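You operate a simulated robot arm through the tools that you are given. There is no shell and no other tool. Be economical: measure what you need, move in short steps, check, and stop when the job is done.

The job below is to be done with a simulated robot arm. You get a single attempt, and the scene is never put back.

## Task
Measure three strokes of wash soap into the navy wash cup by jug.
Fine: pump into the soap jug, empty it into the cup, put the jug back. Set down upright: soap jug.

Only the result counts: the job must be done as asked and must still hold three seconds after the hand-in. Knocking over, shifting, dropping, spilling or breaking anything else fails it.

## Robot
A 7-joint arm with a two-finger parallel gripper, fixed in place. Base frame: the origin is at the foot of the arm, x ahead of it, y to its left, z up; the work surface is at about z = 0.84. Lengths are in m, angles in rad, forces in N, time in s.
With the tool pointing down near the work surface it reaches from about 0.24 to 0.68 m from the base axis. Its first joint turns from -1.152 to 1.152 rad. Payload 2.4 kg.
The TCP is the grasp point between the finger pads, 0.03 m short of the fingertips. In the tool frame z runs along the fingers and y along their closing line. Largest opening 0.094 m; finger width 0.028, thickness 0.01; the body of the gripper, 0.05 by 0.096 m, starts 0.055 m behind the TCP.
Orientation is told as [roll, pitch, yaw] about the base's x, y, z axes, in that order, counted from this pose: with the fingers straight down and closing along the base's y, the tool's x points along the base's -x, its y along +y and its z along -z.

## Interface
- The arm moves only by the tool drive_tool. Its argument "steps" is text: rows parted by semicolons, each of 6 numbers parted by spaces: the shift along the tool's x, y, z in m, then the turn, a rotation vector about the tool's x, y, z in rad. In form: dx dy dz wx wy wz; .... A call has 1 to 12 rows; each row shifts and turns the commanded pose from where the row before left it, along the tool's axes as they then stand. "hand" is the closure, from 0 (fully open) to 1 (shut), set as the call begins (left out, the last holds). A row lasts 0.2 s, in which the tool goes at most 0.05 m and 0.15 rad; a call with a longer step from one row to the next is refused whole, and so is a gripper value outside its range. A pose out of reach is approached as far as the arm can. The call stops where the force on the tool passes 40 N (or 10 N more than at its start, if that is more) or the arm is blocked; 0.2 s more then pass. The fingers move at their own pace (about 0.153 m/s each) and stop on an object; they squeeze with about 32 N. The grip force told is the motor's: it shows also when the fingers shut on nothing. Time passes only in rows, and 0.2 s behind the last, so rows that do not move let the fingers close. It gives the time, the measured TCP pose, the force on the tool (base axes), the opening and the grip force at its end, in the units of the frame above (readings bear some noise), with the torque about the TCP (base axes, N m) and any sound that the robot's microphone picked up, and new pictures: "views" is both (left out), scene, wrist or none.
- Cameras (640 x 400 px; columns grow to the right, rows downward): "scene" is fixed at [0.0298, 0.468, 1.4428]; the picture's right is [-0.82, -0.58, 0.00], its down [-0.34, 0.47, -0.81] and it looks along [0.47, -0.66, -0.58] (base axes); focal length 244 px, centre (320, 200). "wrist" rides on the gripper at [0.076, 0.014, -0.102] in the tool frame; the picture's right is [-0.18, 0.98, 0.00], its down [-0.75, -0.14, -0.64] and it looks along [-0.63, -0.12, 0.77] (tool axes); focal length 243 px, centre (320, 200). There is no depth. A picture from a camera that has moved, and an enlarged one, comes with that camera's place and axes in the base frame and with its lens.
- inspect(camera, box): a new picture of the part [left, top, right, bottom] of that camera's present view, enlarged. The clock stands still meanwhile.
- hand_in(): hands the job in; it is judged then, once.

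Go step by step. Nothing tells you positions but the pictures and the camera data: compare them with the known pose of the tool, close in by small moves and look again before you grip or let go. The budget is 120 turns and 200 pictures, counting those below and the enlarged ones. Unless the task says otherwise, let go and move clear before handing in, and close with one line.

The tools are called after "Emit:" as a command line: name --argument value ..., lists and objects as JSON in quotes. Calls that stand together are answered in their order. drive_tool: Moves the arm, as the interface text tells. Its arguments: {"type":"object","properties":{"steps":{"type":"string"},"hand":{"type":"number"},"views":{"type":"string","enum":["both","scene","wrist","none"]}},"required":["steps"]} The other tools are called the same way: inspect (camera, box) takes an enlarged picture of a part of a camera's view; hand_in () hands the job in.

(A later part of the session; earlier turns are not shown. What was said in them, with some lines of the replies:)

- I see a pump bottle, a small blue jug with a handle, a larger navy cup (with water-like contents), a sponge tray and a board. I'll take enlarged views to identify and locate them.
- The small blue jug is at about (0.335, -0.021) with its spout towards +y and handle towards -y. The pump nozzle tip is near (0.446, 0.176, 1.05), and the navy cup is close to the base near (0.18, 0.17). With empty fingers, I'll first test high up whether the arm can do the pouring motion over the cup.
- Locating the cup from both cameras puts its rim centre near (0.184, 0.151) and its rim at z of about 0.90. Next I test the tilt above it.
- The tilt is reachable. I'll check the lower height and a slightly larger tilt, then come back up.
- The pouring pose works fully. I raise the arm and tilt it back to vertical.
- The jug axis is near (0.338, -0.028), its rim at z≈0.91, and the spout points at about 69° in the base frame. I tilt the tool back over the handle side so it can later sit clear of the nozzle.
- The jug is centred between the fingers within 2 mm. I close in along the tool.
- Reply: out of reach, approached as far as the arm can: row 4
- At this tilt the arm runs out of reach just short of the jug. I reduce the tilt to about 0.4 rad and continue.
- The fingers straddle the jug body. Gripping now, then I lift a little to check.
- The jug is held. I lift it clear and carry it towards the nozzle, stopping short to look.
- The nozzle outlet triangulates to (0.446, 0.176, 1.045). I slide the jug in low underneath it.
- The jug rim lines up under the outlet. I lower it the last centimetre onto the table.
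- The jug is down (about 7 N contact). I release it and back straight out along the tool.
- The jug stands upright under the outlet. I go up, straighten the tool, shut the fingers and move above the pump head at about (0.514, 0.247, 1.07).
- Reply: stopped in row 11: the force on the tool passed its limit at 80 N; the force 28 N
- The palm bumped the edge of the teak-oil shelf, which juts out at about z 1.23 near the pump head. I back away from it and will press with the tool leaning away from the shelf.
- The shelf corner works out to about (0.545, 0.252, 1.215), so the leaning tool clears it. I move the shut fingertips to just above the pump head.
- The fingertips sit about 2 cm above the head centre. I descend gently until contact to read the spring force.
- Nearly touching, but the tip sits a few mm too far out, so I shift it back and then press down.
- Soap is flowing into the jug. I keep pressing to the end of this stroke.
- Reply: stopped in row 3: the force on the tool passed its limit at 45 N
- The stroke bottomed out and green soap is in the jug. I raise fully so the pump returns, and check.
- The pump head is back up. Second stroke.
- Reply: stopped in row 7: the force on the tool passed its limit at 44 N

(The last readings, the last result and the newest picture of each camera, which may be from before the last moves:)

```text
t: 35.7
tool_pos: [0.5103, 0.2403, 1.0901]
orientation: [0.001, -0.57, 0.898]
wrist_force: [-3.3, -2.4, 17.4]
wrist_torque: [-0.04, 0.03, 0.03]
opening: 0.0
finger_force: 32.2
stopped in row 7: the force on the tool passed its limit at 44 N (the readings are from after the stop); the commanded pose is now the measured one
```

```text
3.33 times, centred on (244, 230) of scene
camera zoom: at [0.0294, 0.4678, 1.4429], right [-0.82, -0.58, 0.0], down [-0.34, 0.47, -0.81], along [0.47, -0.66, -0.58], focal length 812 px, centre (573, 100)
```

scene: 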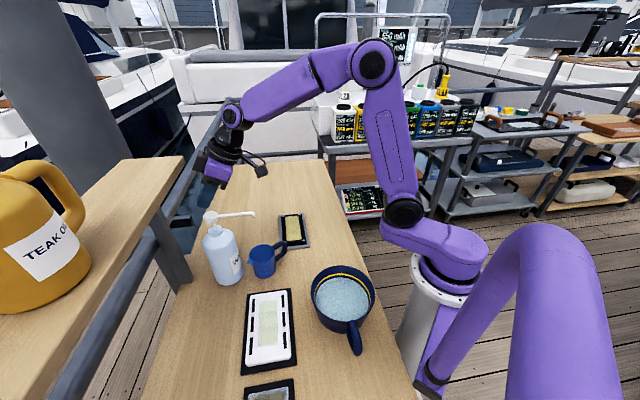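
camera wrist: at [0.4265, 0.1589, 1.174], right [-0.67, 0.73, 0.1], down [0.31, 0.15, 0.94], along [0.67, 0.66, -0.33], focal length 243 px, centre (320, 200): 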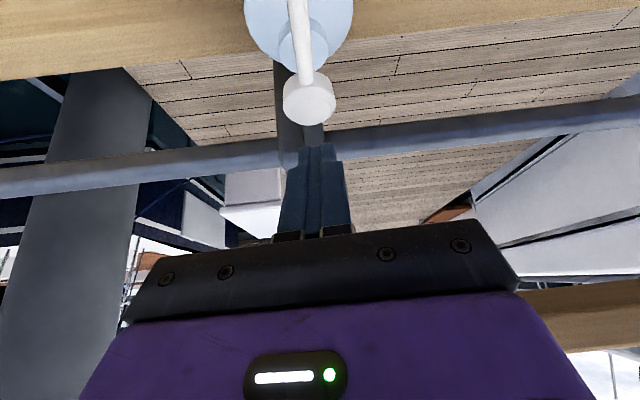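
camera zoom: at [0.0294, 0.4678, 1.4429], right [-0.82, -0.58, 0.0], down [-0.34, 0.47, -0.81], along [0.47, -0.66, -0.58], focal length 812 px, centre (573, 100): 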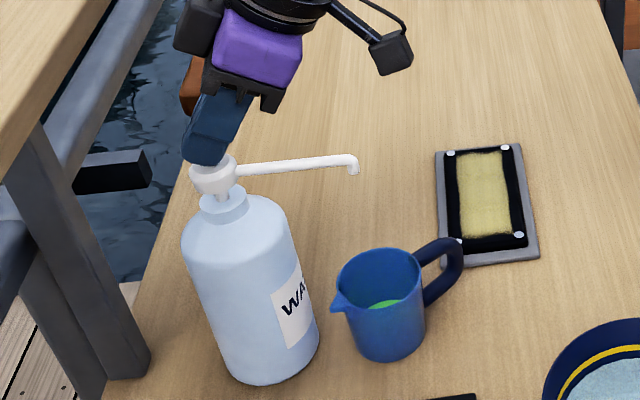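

The soap level has risen. I release fully, then do the third stroke.

Emit:
drive_tool --steps "-0.0052 0 -0.0085 0 0 0;-0.0052 0 -0.0085 0 0 0;-0.0052 0 -0.0085 0 0 0;0 0 0 0 0 0;0 0 0 0 0 0" --views "none"

Emit:
drive_tool --steps "0.0029 0 0.0047 0 0 0;0.0029 0 0.0047 0 0 0;0.0029 0 0.0047 0 0 0;0.0029 0 0.0047 0 0 0;0.0029 0 0.0047 0 0 0;0.0029 0 0.0047 0 0 0;0.0029 0 0.0047 0 0 0" --views "none"

Emit:
inspect --camera "scene" --box '[180, 170, 308, 290]'

```text
t: 36.9
tool_pos: [0.5092, 0.2409, 1.1167]
orientation: [0.003, -0.566, 0.895]
wrist_force: [0.7, -0.3, 0.1]
wrist_torque: [0.02, -0.01, 0.0]
opening: 0.0
finger_force: 31.5
```

```text
t: 38.4
tool_pos: [0.5131, 0.2419, 1.0886]
orientation: [-0.004, -0.582, 0.897]
wrist_force: [-2.8, -1.1, 15.0]
wrist_torque: [0.0, 0.03, 0.06]
opening: 0.0
finger_force: 32.0
stopped in row 7: the force on the tool passed its limit at 44 N (the readings are from after the stop); the commanded pose is now the measured one
```

```text
3.33 times, centred on (244, 230) of scene
camera zoom: at [0.0294, 0.4679, 1.4429], right [-0.82, -0.58, 0.0], down [-0.34, 0.47, -0.81], along [0.47, -0.66, -0.58], focal length 812 px, centre (573, 100)
```

zoom: 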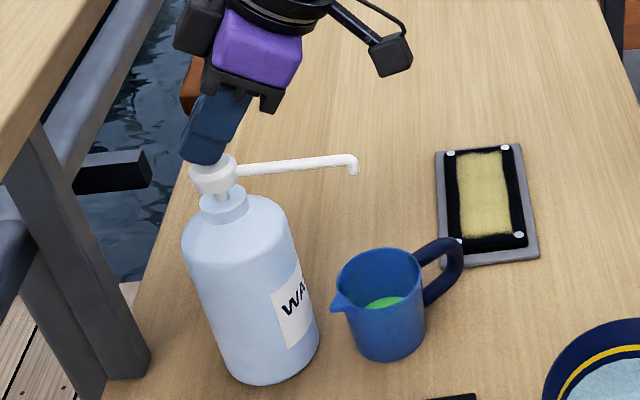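

Three strokes are delivered. I retreat up and away from the shelf and turn back to the jug-gripping orientation with open fingers.

Emit:
drive_tool --steps "-0.011 0 -0.0167 0 0 0;0 0 -0.045 0 0 0;0 0 -0.045 0 0 0;0 0 -0.035 0 0 0;0 0 0 -0.0555 0 -0.0845;0 0 0 -0.0555 0 -0.0845;0 0 0 -0.0555 0 -0.0845;0 0 0 0 0.09 0;0 0 0 0 0.09 0;0 0 0 0 0 0" --hand 0.03 --views "none"

```text
t: 40.6
tool_pos: [0.4677, 0.187, 1.2114]
orientation: [0.002, -0.393, 1.2]
wrist_force: [0.6, 0.0, -0.3]
wrist_torque: [-0.02, 0.03, 0.0]
opening: 0.0911
finger_force: 0.1
```

Emit:
drive_tool --steps "0.0424 0.0077 -0.0176 0 0 0;0.0424 0.0077 -0.0176 0 0 0;0.0174 0 0.042 0 0 0;0.0174 0 0.042 0 0 0;0.0174 0 0.042 0 0 0;0.0174 0 0.042 0 0 0;0 0 0 0 0 0" --views "both"

Emit:
inspect --camera "wrist" --box '[240, 0, 440, 160]'

```text
t: 42.2
tool_pos: [0.4205, 0.1085, 1.031]
orientation: [0.001, -0.396, 1.198]
wrist_force: [0.8, 0.6, -0.3]
wrist_torque: [0.01, 0.03, 0.01]
opening: 0.0912
finger_force: 0.0
camera wrist: at [0.3665, 0.0109, 1.0963], right [-0.85, 0.51, 0.07], down [0.29, 0.37, 0.88], along [0.43, 0.78, -0.46], focal length 243 px, centre (320, 200)
```

scene: 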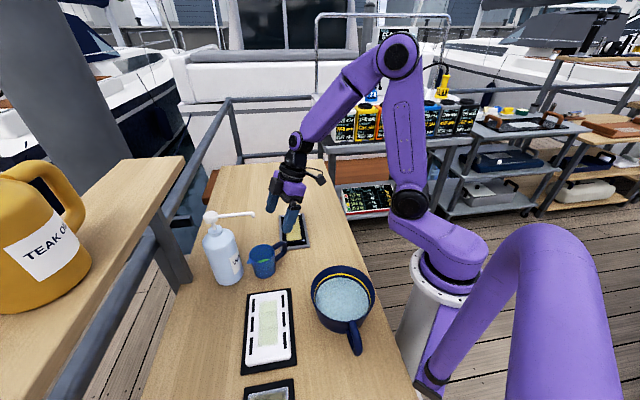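
wrist: 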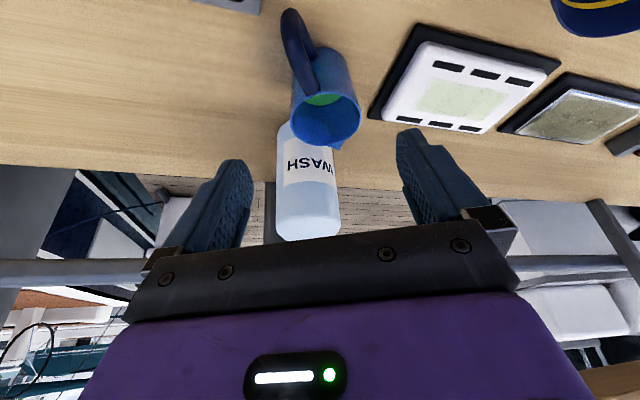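

```text
2.50 times, centred on (340, 80) of wrist
camera zoom: at [0.3665, 0.0109, 1.0963], right [-0.85, 0.51, 0.07], down [0.29, 0.37, 0.88], along [0.43, 0.78, -0.46], focal length 606 px, centre (270, 500)
```

zoom: 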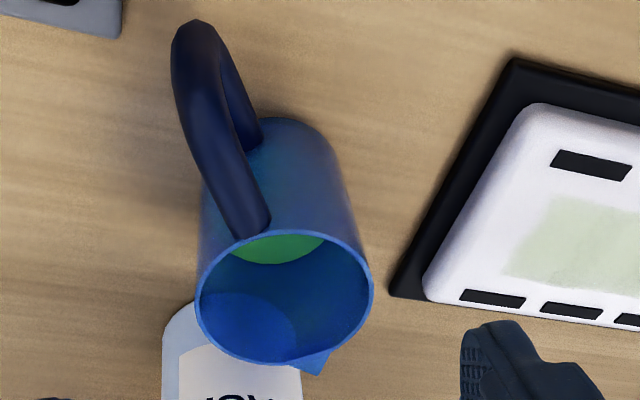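

The jug is in the same spot with the soap inside. I go in along the tool and grip it again.

Emit:
drive_tool --steps "-0.001 0 0.0405 0 0 0;-0.001 0 0.0405 0 0 0;-0.001 0 0.0405 0 0 0;-0.001 0 0.0405 0 0 0;0 0 0 0 0 0" --views "wrist"

Emit:
drive_tool --steps "0 0 0 0 0 0;0 0 0 0 0 0;0 0 0 0 0 0" --hand 1 --views "wrist"

```text
t: 43.4
tool_pos: [0.4454, 0.1688, 0.8818]
orientation: [0.001, -0.395, 1.199]
wrist_force: [-0.7, 0.3, -0.3]
wrist_torque: [-0.01, 0.0, 0.0]
opening: 0.0913
finger_force: 0.1
camera wrist: at [0.3911, 0.0714, 0.9474], right [-0.85, 0.51, 0.07], down [0.29, 0.37, 0.88], along [0.43, 0.78, -0.46], focal length 243 px, centre (320, 200)
```

wrist: 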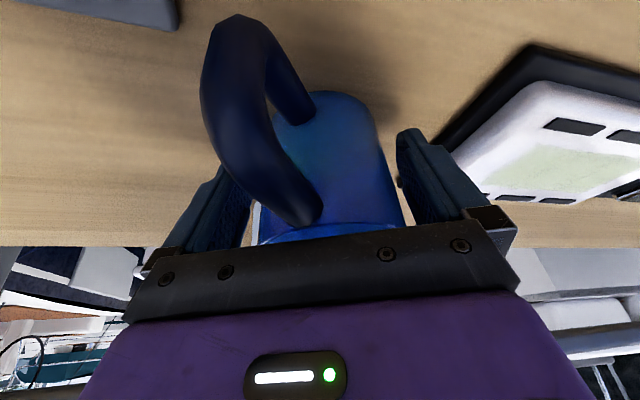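

```text
t: 44.2
tool_pos: [0.4459, 0.1691, 0.8813]
orientation: [0.002, -0.396, 1.2]
wrist_force: [1.4, -0.7, 1.8]
wrist_torque: [-0.07, -0.08, -0.01]
opening: 0.072
finger_force: 31.5
camera wrist: at [0.3911, 0.0711, 0.9477], right [-0.85, 0.51, 0.07], down [0.29, 0.37, 0.88], along [0.43, 0.78, -0.46], focal length 243 px, centre (320, 200)
```

wrist: 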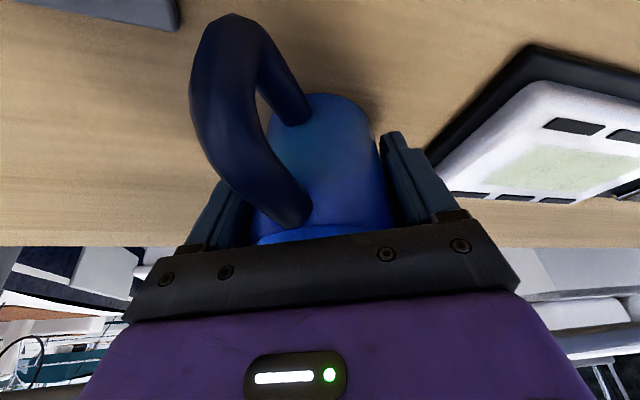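

Gripped. I lift slightly, back out from under the nozzle slowly, then raise.

Emit:
drive_tool --steps "-0.0046 0 -0.0111 0 0 0;0.0188 0 -0.0122 0 0 0;0.0172 0 -0.0159 0 0 0;0.0145 0 -0.0223 0 0 0;0.0126 0 -0.0269 0 0 0;-0.0096 0 -0.0231 0 0 0;-0.0096 0 -0.0231 0 0 0;-0.0096 0 -0.0231 0 0 0;0 0 0 0 0 0" --views "scene"

Emit:
inspect --camera "scene" --box '[180, 160, 380, 300]'

```text
t: 46.2
tool_pos: [0.4116, 0.0864, 1.0151]
orientation: [0.002, -0.397, 1.199]
wrist_force: [0.0, 0.5, -1.3]
wrist_torque: [0.02, -0.01, 0.01]
opening: 0.0717
finger_force: 32.3
```

scene: 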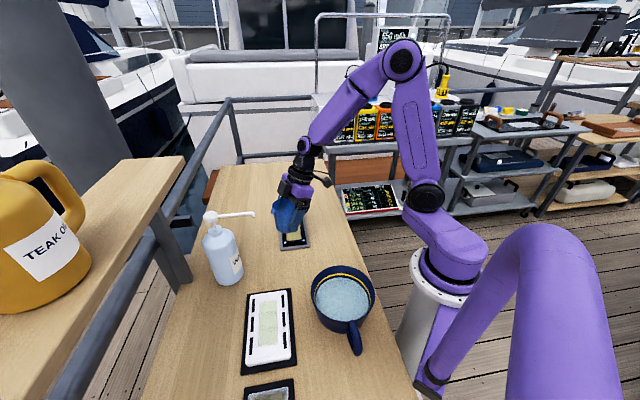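

```text
2.86 times, centred on (280, 230) of scene
camera zoom: at [0.0298, 0.4681, 1.4428], right [-0.82, -0.58, 0.0], down [-0.34, 0.47, -0.81], along [0.47, -0.66, -0.58], focal length 696 px, centre (434, 114)
```

zoom: 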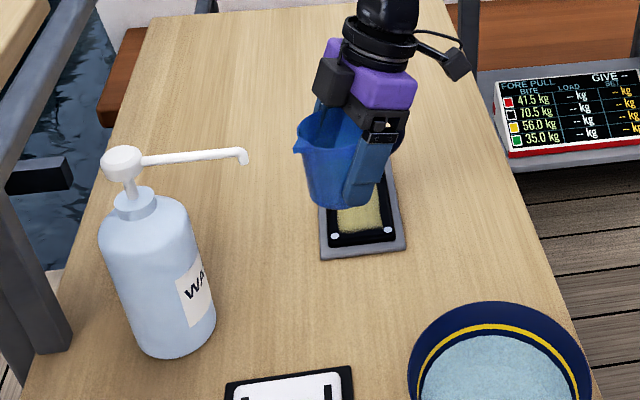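

The jug is clear. I raise it and yaw the spout round to point at about -45°, keeping the jug level.

Emit:
drive_tool --steps "-0.0116 0 -0.0277 0 0 0;-0.0116 0 -0.0277 0 0 0;-0.0116 0 -0.0277 0 0 0;0 0 0 0.0547 0 0.1308;0 0 0 0.0547 0 0.1308;0 0 0 0.0547 0 0.1308;0 0 0 0.0547 0 0.1308;0 0 0 0.0547 0 0.1308;0 0 0 0.0547 0 0.1308;0 0 0 0.0547 0 0.1308;0 0 0 0 0 0" --views "scene"

```text
t: 48.6
tool_pos: [0.4127, 0.0861, 1.1064]
orientation: [0.002, -0.394, 0.207]
wrist_force: [0.2, 0.5, -1.4]
wrist_torque: [0.0, 0.01, 0.01]
opening: 0.0714
finger_force: 31.4
```

scene: 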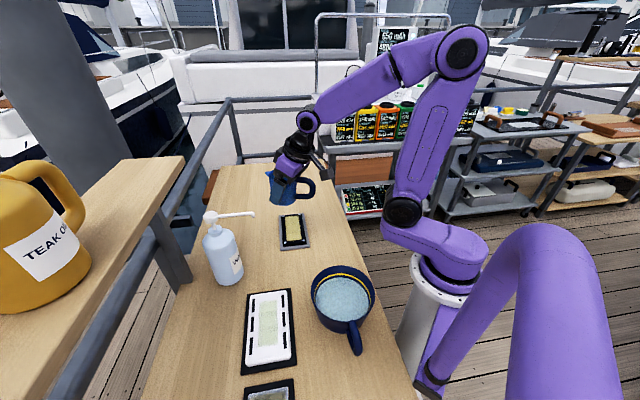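

Emit:
drive_tool --steps "0 0 0 0.0547 0 0.1308;0 0 0 0.0547 0 0.1308;0 0 0 0.0547 0 0.1308;0 0 0 0.0547 0 0.1308;0 0 0 0.0547 0 0.1308;0 0 0 0.0547 0 0.1308;0 0 0 0.0547 0 0.1308;0 0 0 0 0.08 0;0 0 0 0 0.08 0;0 0 0 0 0.08 0;0 0 0 0 0 0" --views "both"

```text
t: 51.0
tool_pos: [0.4121, 0.0876, 1.1059]
orientation: [0.0, -0.154, -0.782]
wrist_force: [-0.1, 0.0, -0.2]
wrist_torque: [-0.02, -0.01, 0.0]
opening: 0.0715
finger_force: 31.9
camera wrist: at [0.3576, 0.161, 1.1947], right [0.82, 0.57, 0.03], down [0.36, -0.56, 0.75], along [0.44, -0.61, -0.66], focal length 243 px, centre (320, 200)
```

scene: 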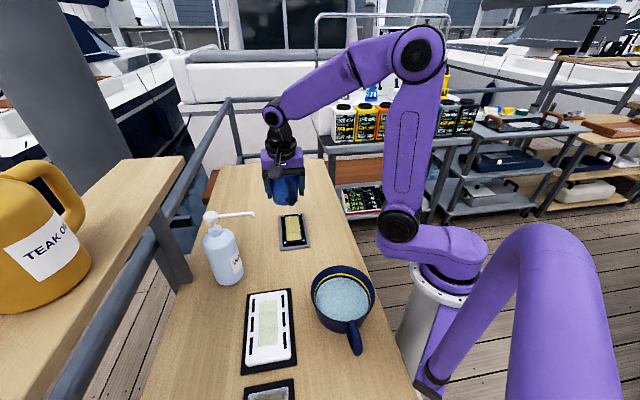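
wrist: 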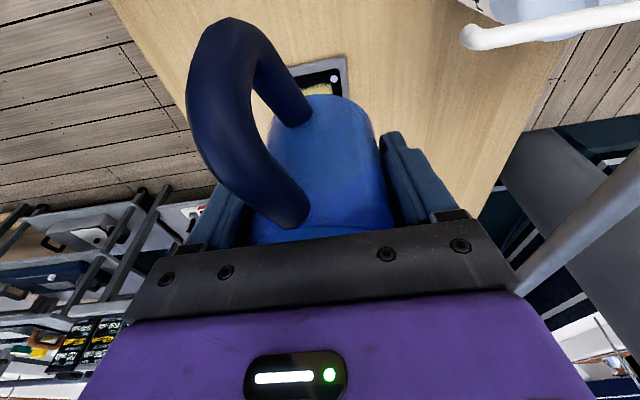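

The jug is lightly tipped and steady. I carry it level to above the cup.

Emit:
drive_tool --steps "0.0227 -0.0116 -0.0035 0 0 0;0.0227 -0.0116 -0.0035 0 0 0;0.0227 -0.0116 -0.0035 0 0 0;0.0227 -0.0116 -0.0035 0 0 0;0.0227 -0.0116 -0.0035 0 0 0;0.0227 -0.0116 -0.0035 0 0 0;0.0227 -0.0116 -0.0035 0 0 0;0.0227 -0.0116 -0.0035 0 0 0;0.0227 -0.0116 -0.0035 0 0 0;0.0227 -0.0116 -0.0035 0 0 0;0 0 0 0 0 0" --views "both"

```text
t: 53.4
tool_pos: [0.1678, 0.1686, 1.1052]
orientation: [-0.002, -0.153, -0.784]
wrist_force: [-1.3, 0.1, -1.3]
wrist_torque: [-0.02, -0.04, 0.03]
opening: 0.0715
finger_force: 31.9
camera wrist: at [0.1129, 0.2423, 1.1946], right [0.82, 0.57, 0.03], down [0.36, -0.56, 0.75], along [0.44, -0.61, -0.66], focal length 243 px, centre (320, 200)
```

scene: 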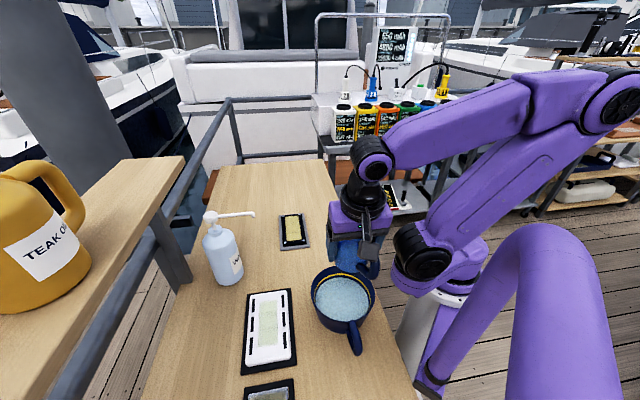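
wrist: 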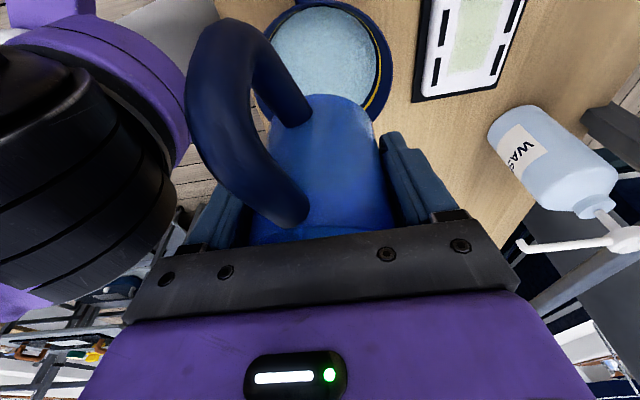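

The jug is over the cup with the cup centre near (0.18, 0.16). I lower 5 cm and begin the tilt slowly.

Emit:
drive_tool --steps "0.0038 0 0.0247 0 0 0;0.0038 0 0.0247 0 0 0;0 0 0 0 0.09 0;0 0 0 0 0.09 0;0 0 0 0 0.09 0;0 0 0 0 0.09 0;0 0 0 0 0.09 0;0 0 0 0 0.09 0;0 0 0 0 0.06 0;0 0 0 0 0.06 0;0 0 0 0 0.06 0;0 0 0 0 0 0" --views "scene"

Emit:
inspect --camera "scene" --box '[270, 190, 430, 360]'

```text
t: 56.0
tool_pos: [0.1909, 0.1802, 1.0821]
orientation: [-0.001, 0.568, -0.783]
wrist_force: [-0.1, -0.3, -1.4]
wrist_torque: [0.01, 0.03, -0.01]
opening: 0.0713
finger_force: 31.5
out of reach, approached as far as the arm can: row 1, 2, 3
```

scene: 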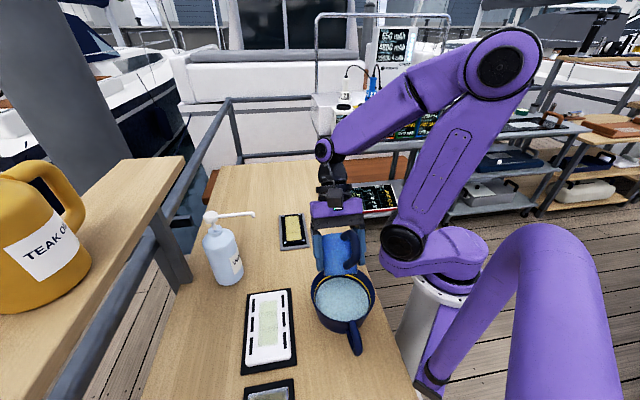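

```text
2.35 times, centred on (350, 275) of scene
camera zoom: at [0.0298, 0.4681, 1.4428], right [-0.82, -0.58, 0.0], down [-0.34, 0.47, -0.81], along [0.47, -0.66, -0.58], focal length 573 px, centre (249, 24)
```

zoom: 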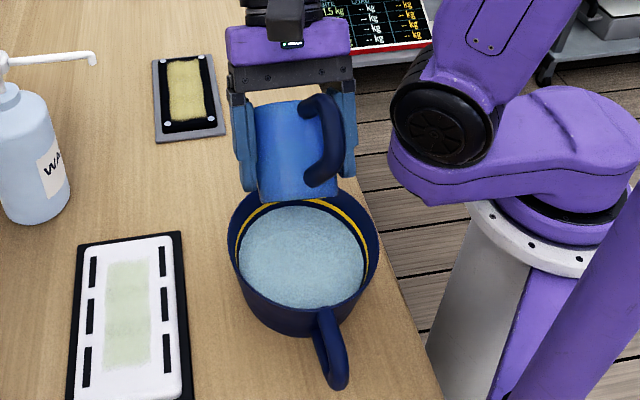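

Nothing has poured yet, but the TCP drifted off target where the reach was short. I correct the position before tilting more.

Emit:
drive_tool --steps "0.0048 -0.0127 0.003 0 0 0;0.0048 -0.0127 0.003 0 0 0;-0.0067 0 0.0105 0 0 0;-0.0067 0 0.0105 0 0 0;0 0 0 0 0 0" --views "none"

Emit:
inspect --camera "scene" --box '[270, 190, 430, 360]'

```text
t: 57.2
tool_pos: [0.1676, 0.1681, 1.0585]
orientation: [-0.001, 0.567, -0.783]
wrist_force: [0.0, -0.1, -1.1]
wrist_torque: [0.0, -0.01, 0.0]
opening: 0.0714
finger_force: 32.2
```

```text
2.35 times, centred on (350, 275) of scene
camera zoom: at [0.0298, 0.4681, 1.4428], right [-0.82, -0.58, 0.0], down [-0.34, 0.47, -0.81], along [0.47, -0.66, -0.58], focal length 573 px, centre (249, 24)
```

zoom: 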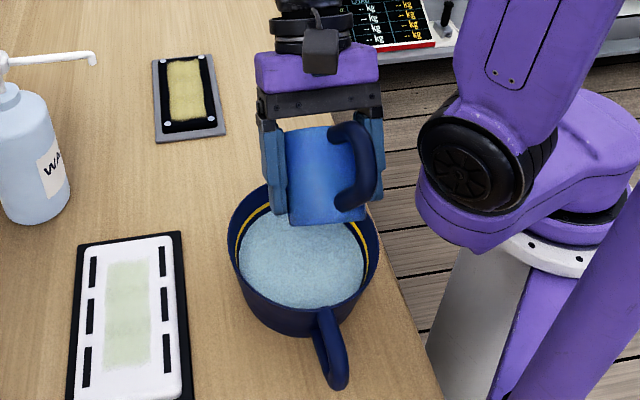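

The lip projects well inside the cup. I continue the tilt slowly.

Emit:
drive_tool --steps "0 0 0 0 0.05 0;0 0 0 0 0.05 0;0 0 0 0 0.05 0;0 0 0 0 0.05 0;0 0 0 0 0.05 0;0 0 0 0 0.05 0" --views "none"

Emit:
inspect --camera "scene" --box '[270, 190, 430, 360]'

```text
t: 58.6
tool_pos: [0.1654, 0.1702, 1.0571]
orientation: [-0.001, 0.867, -0.784]
wrist_force: [-0.6, 0.1, -1.0]
wrist_torque: [0.03, -0.02, 0.0]
opening: 0.0711
finger_force: 32.4
```

```text
2.35 times, centred on (350, 275) of scene
camera zoom: at [0.0298, 0.4681, 1.4428], right [-0.82, -0.58, 0.0], down [-0.34, 0.47, -0.81], along [0.47, -0.66, -0.58], focal length 573 px, centre (249, 24)
```

zoom: 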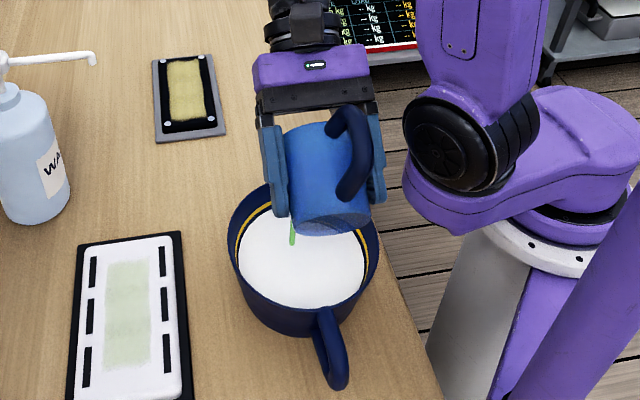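

The green stream is landing in the cup, which is foaming white. I continue to tilt past horizontal and wait for it to empty.

Emit:
drive_tool --steps "0 0 0 0 0.05 0;0 0 0 0 0.05 0;0 0 0 0 0.05 0;0 0 0 0 0.05 0;0 0 0 0 0.05 0;0 0 0 0 0.05 0;0 0 0 0 0 0;0 0 0 0 0 0" --views "none"

Emit:
inspect --camera "scene" --box '[270, 190, 430, 360]'

```text
t: 60.4
tool_pos: [0.1644, 0.1706, 1.0569]
orientation: [-0.001, 1.166, -0.784]
wrist_force: [0.8, -0.2, -1.6]
wrist_torque: [0.02, 0.01, -0.02]
opening: 0.0712
finger_force: 32.0
```

```text
2.35 times, centred on (350, 275) of scene
camera zoom: at [0.0298, 0.4681, 1.4428], right [-0.82, -0.58, 0.0], down [-0.34, 0.47, -0.81], along [0.47, -0.66, -0.58], focal length 573 px, centre (249, 24)
```

zoom: 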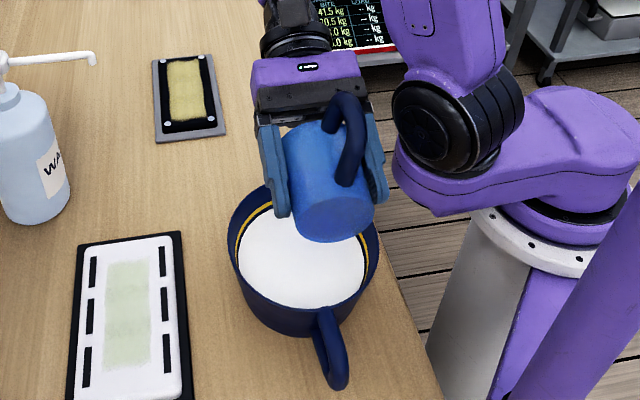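

Emit:
drive_tool --steps "0 0 0 0 0.06 0;0 0 0 0 0.06 0;0 0 0 0 0.06 0;0 0 0 0 0.06 0;0 0 0 0 0.06 0;0 0 0 0 0.05 0;0 0 0 0 0 0;0 0 0 0 0 0;0 0 0 0 0 0;0 0 0 0 0 0;0 0 0 0 0 0" --views "wrist"

Emit:
inspect --camera "scene" --box '[270, 190, 430, 360]'

```text
t: 62.8
tool_pos: [0.1643, 0.1682, 1.0559]
orientation: [0.002, 1.515, -0.781]
wrist_force: [-1.0, 0.5, -1.3]
wrist_torque: [0.01, -0.02, -0.02]
opening: 0.0715
finger_force: 32.3
camera wrist: at [0.2435, 0.1095, 1.1391], right [0.7, 0.69, -0.18], down [0.38, -0.58, -0.72], along [-0.6, 0.43, -0.67], focal length 243 px, centre (320, 200)
```

wrist: 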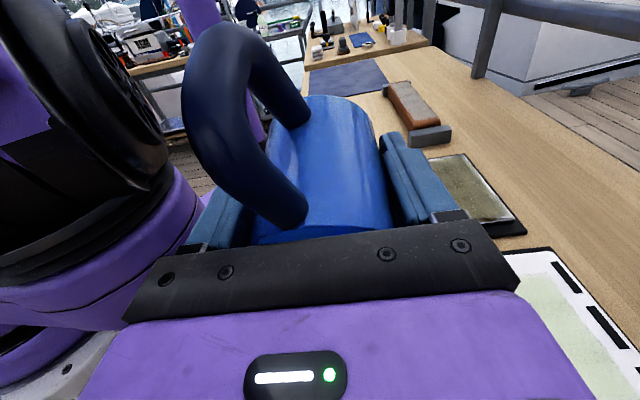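

```text
2.35 times, centred on (350, 275) of scene
camera zoom: at [0.0298, 0.4681, 1.4428], right [-0.82, -0.58, 0.0], down [-0.34, 0.47, -0.81], along [0.47, -0.66, -0.58], focal length 573 px, centre (249, 24)
```

zoom: 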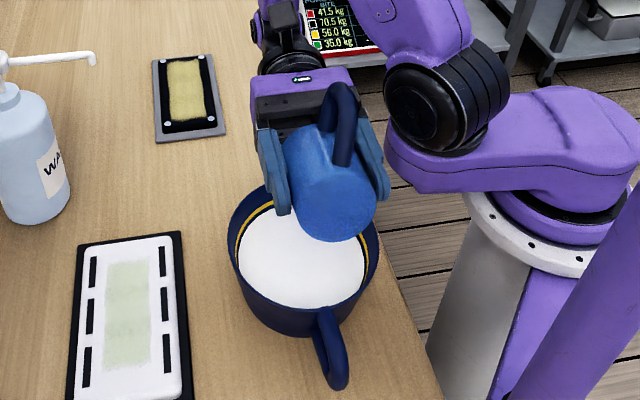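

The jug is empty and the cup holds the foam. I tilt back while over the cup and raise.

Emit:
drive_tool --steps "0 0 0 0 -0.1357 0;0 0 0 0 -0.1357 0;0 0 0 0 -0.1357 0;0 0 0 0 -0.1357 0;0 0 0 0 -0.1357 0;0 0 0 0 -0.1357 0;0 0 0 0 -0.1357 0;0.0269 0 -0.0422 0 0 0;0.0215 0 -0.0338 0 0 0;0 0 0 0 -0.141 0;0 0 0 0 -0.141 0;0 0 0 0 0 0" --views "scene"

```text
t: 65.4
tool_pos: [0.1682, 0.1692, 1.1492]
orientation: [0.0, 0.28, -0.783]
wrist_force: [-0.4, 0.7, -1.6]
wrist_torque: [-0.01, -0.02, 0.02]
opening: 0.0713
finger_force: 32.5
out of reach, approached as far as the arm can: row 7
```

scene: 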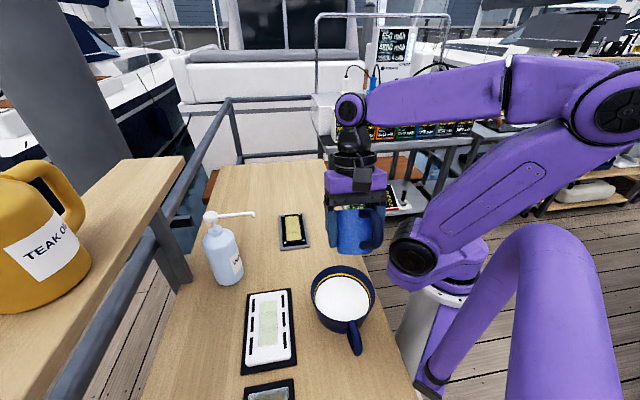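

Emit:
drive_tool --steps "-0.0363 0.0073 -0.0105 0 0 0;-0.0363 0.0073 -0.0105 0 0 0;-0.0363 0.0073 -0.0105 0 0 0;-0.0363 0.0073 -0.0105 0 0 0;-0.0363 0.0073 -0.0105 0 0 0;-0.0363 0.0073 -0.0105 0 0 0;0 0 0 0 -0.1354 0;0 0 0 0 -0.1354 0;0 0 0 0 -0.1354 0;0 0 0 0 -0.1354 0;0 0 0 0 -0.1354 0;0 0 0 0 0 0" --views "none"

Emit:
drive_tool --steps "0 0 0 -0.0547 0 -0.1308;0 0 0 -0.0547 0 -0.1308;0 0 0 -0.0547 0 -0.1308;0 0 0 -0.0547 0 -0.1308;0 0 0 -0.0547 0 -0.1308;0 0 0 -0.0547 0 -0.1308;0 0 0 -0.0547 0 -0.1308;0 0 0 0 0 0" --views "none"

Emit:
drive_tool --steps "0 0 0 -0.0547 0 -0.1308;0 0 0 -0.0547 0 -0.1308;0 0 0 -0.0547 0 -0.1308;0 0 0 -0.0547 0 -0.1308;0 0 0 -0.0547 0 -0.1308;0 0 0 -0.0547 0 -0.1308;0 0 0 -0.0547 0 -0.1308;0 0 0 0 0 0" --views "both"

```text
t: 68.0
tool_pos: [0.3569, 0.0405, 1.1491]
orientation: [-0.002, -0.396, -0.783]
wrist_force: [-0.4, -0.2, -0.6]
wrist_torque: [-0.03, -0.04, -0.03]
opening: 0.0713
finger_force: 31.9
```

```text
t: 69.8
tool_pos: [0.358, 0.0404, 1.1494]
orientation: [0.0, -0.396, 0.209]
wrist_force: [0.9, -0.5, -0.3]
wrist_torque: [0.02, -0.02, -0.02]
opening: 0.0709
finger_force: 31.8
```

```text
t: 71.6
tool_pos: [0.3584, 0.0405, 1.1497]
orientation: [0.001, -0.398, 1.202]
wrist_force: [-0.6, 0.5, -0.9]
wrist_torque: [0.08, 0.02, -0.01]
opening: 0.0712
finger_force: 32.2
camera wrist: at [0.3045, -0.0576, 1.2147], right [-0.86, 0.51, 0.07], down [0.29, 0.37, 0.88], along [0.43, 0.78, -0.46], focal length 243 px, centre (320, 200)
```

scene: 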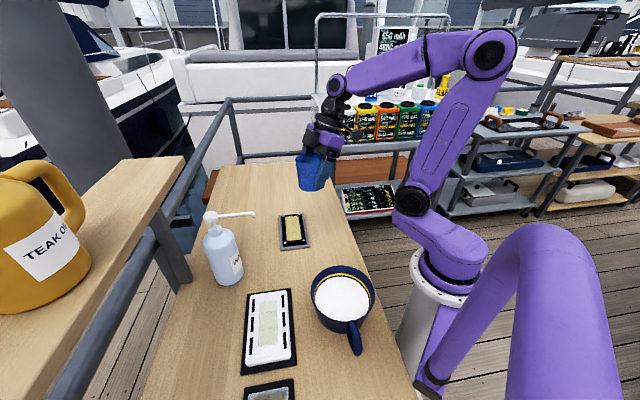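
wrist: 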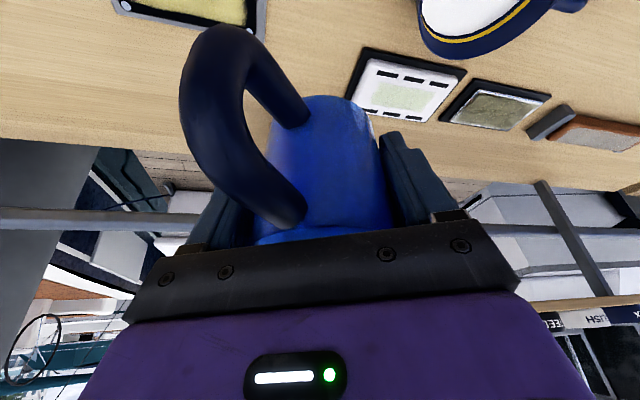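

Emit:
drive_tool --steps "0.0341 -0.005 -0.0143 0 0 0;0.0341 -0.005 -0.0143 0 0 0;0.0158 0 0.0377 0 0 0;0.0158 0 0.0377 0 0 0;0.0158 0 0.0377 0 0 0;0.0158 0 0.0377 0 0 0;0.0158 0 0.0377 0 0 0;0.0158 0 0.0377 0 0 0;0 0 0 0 0 0" --views "both"

```text
t: 73.6
tool_pos: [0.339, -0.0313, 0.9035]
orientation: [0.001, -0.396, 1.201]
wrist_force: [-0.1, 1.1, -0.4]
wrist_torque: [-0.01, 0.01, 0.01]
opening: 0.0712
finger_force: 32.2
camera wrist: at [0.2859, -0.1297, 0.969], right [-0.85, 0.51, 0.07], down [0.29, 0.37, 0.88], along [0.43, 0.78, -0.46], focal length 243 px, centre (320, 200)
```

scene: 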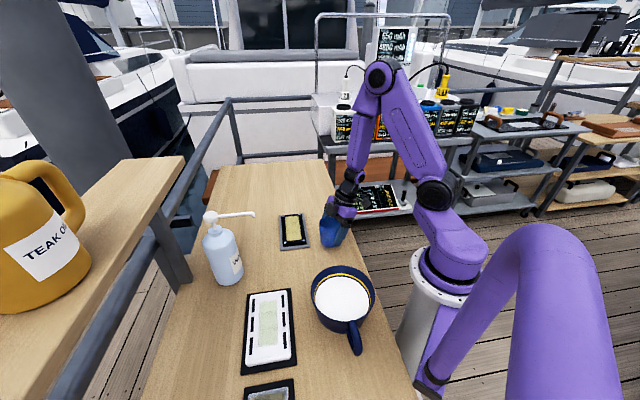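
wrist: 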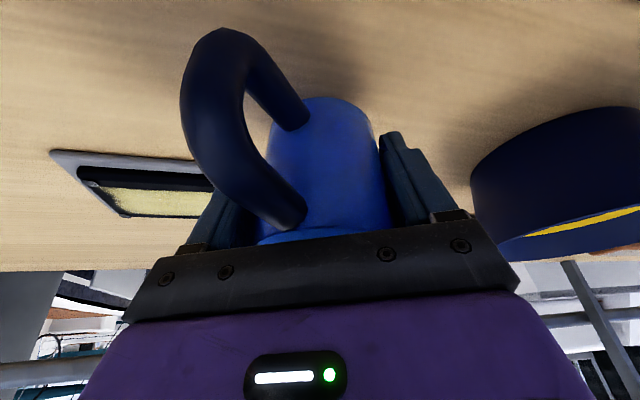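

Directly above the original spot. I lower the last 2 cm gently.

Emit:
drive_tool --steps "0.0031 0 0.0074 0 0 0;0.0027 0 0.0065 0 0 0;0.0019 0 0.0046 0 0 0;0.0008 0 0.0018 0 0 0;0 0 0 0 0 0" --views "none"

```text
t: 74.8
tool_pos: [0.3387, -0.0329, 0.8819]
orientation: [0.0, -0.398, 1.199]
wrist_force: [-2.3, -0.8, 10.2]
wrist_torque: [-0.22, -0.12, -0.04]
opening: 0.0712
finger_force: 31.8
```

Contact at about 10 N, so the jug is standing. I release and withdraw along the tool.

Emit:
drive_tool --steps "0 0 0 0 0 0;0 0 0 0 0 0;0 0 -0.02 0 0 0;0 0 -0.04 0 0 0;0 0 -0.045 0 0 0;0 0 -0.045 0 0 0;0 0 -0.045 0 0 0;0 0 0 0 0 0" --hand 0 --views "both"

Emit:
inspect --camera "scene" --box '[180, 190, 404, 330]'

```text
t: 76.6
tool_pos: [0.3123, -0.1014, 1.0641]
orientation: [0.002, -0.396, 1.199]
wrist_force: [0.6, 0.2, 0.2]
wrist_torque: [0.0, -0.03, -0.03]
opening: 0.0939
finger_force: 0.1
camera wrist: at [0.2586, -0.199, 1.129], right [-0.85, 0.52, 0.07], down [0.3, 0.37, 0.88], along [0.43, 0.78, -0.46], focal length 243 px, centre (320, 200)
```

scene: 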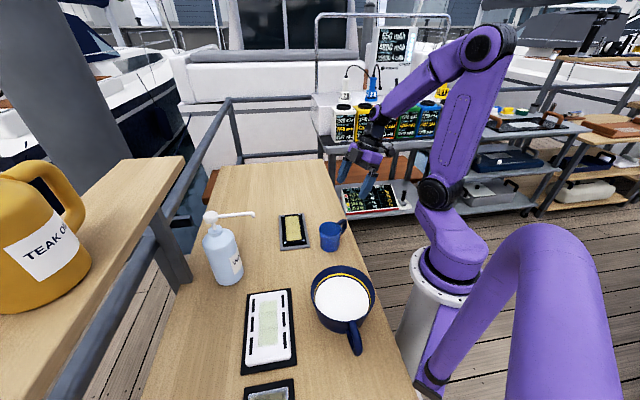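
wrist: 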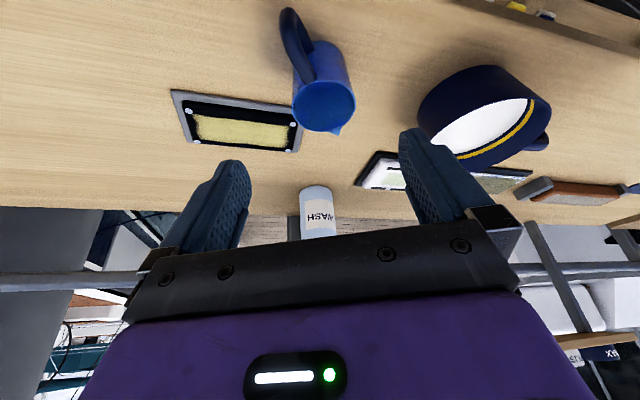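

```text
2.86 times, centred on (292, 260) of scene
camera zoom: at [0.0298, 0.468, 1.4428], right [-0.82, -0.58, 0.0], down [-0.34, 0.47, -0.81], along [0.47, -0.66, -0.58], focal length 696 px, centre (400, 29)
```

zoom: 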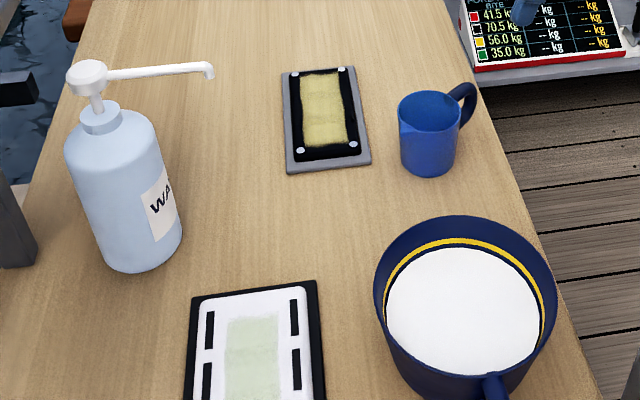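

Emit:
inspect --camera "wrist" --box '[260, 0, 400, 140]'

Emit:
inspect --camera "scene" --box '[294, 206, 374, 256]'

```text
2.86 times, centred on (330, 70) of wrist
camera zoom: at [0.2586, -0.199, 1.129], right [-0.85, 0.52, 0.07], down [0.3, 0.37, 0.88], along [0.43, 0.78, -0.46], focal length 693 px, centre (291, 571)
```

zoom: 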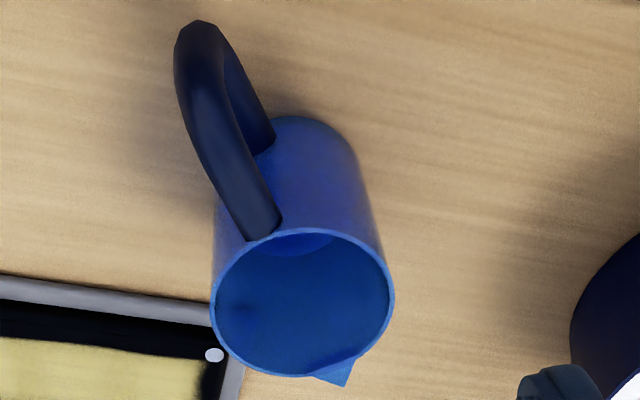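

```text
8.00 times, centred on (334, 231) of scene
camera zoom: at [0.0298, 0.468, 1.4428], right [-0.82, -0.58, 0.0], down [-0.34, 0.47, -0.81], along [0.47, -0.66, -0.58], focal length 1948 px, centre (208, -48)
```

zoom: 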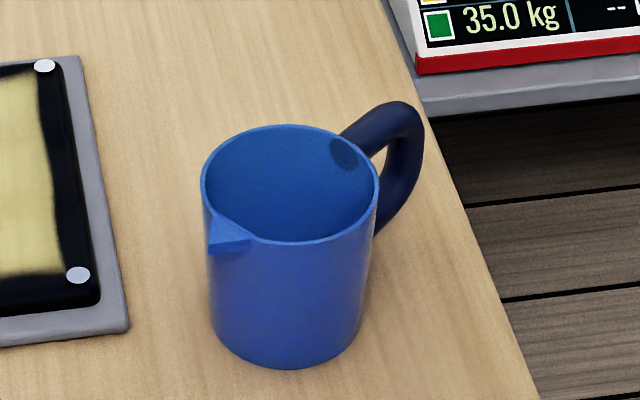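

The jug is empty, upright and back within a few millimetres of its original spot. The gripper is clear and nothing else looks disturbed, so I'm handing in.

Emit:
hand_in

```text
The job is handed in.
```

I pumped three strokes of soap into the jug and poured it into the navy wash cup. The jug is back upright at its place, within a few millimetres; the gripper bumped the teak-oil shelf once on the way to the pump, and nothing there looked moved.
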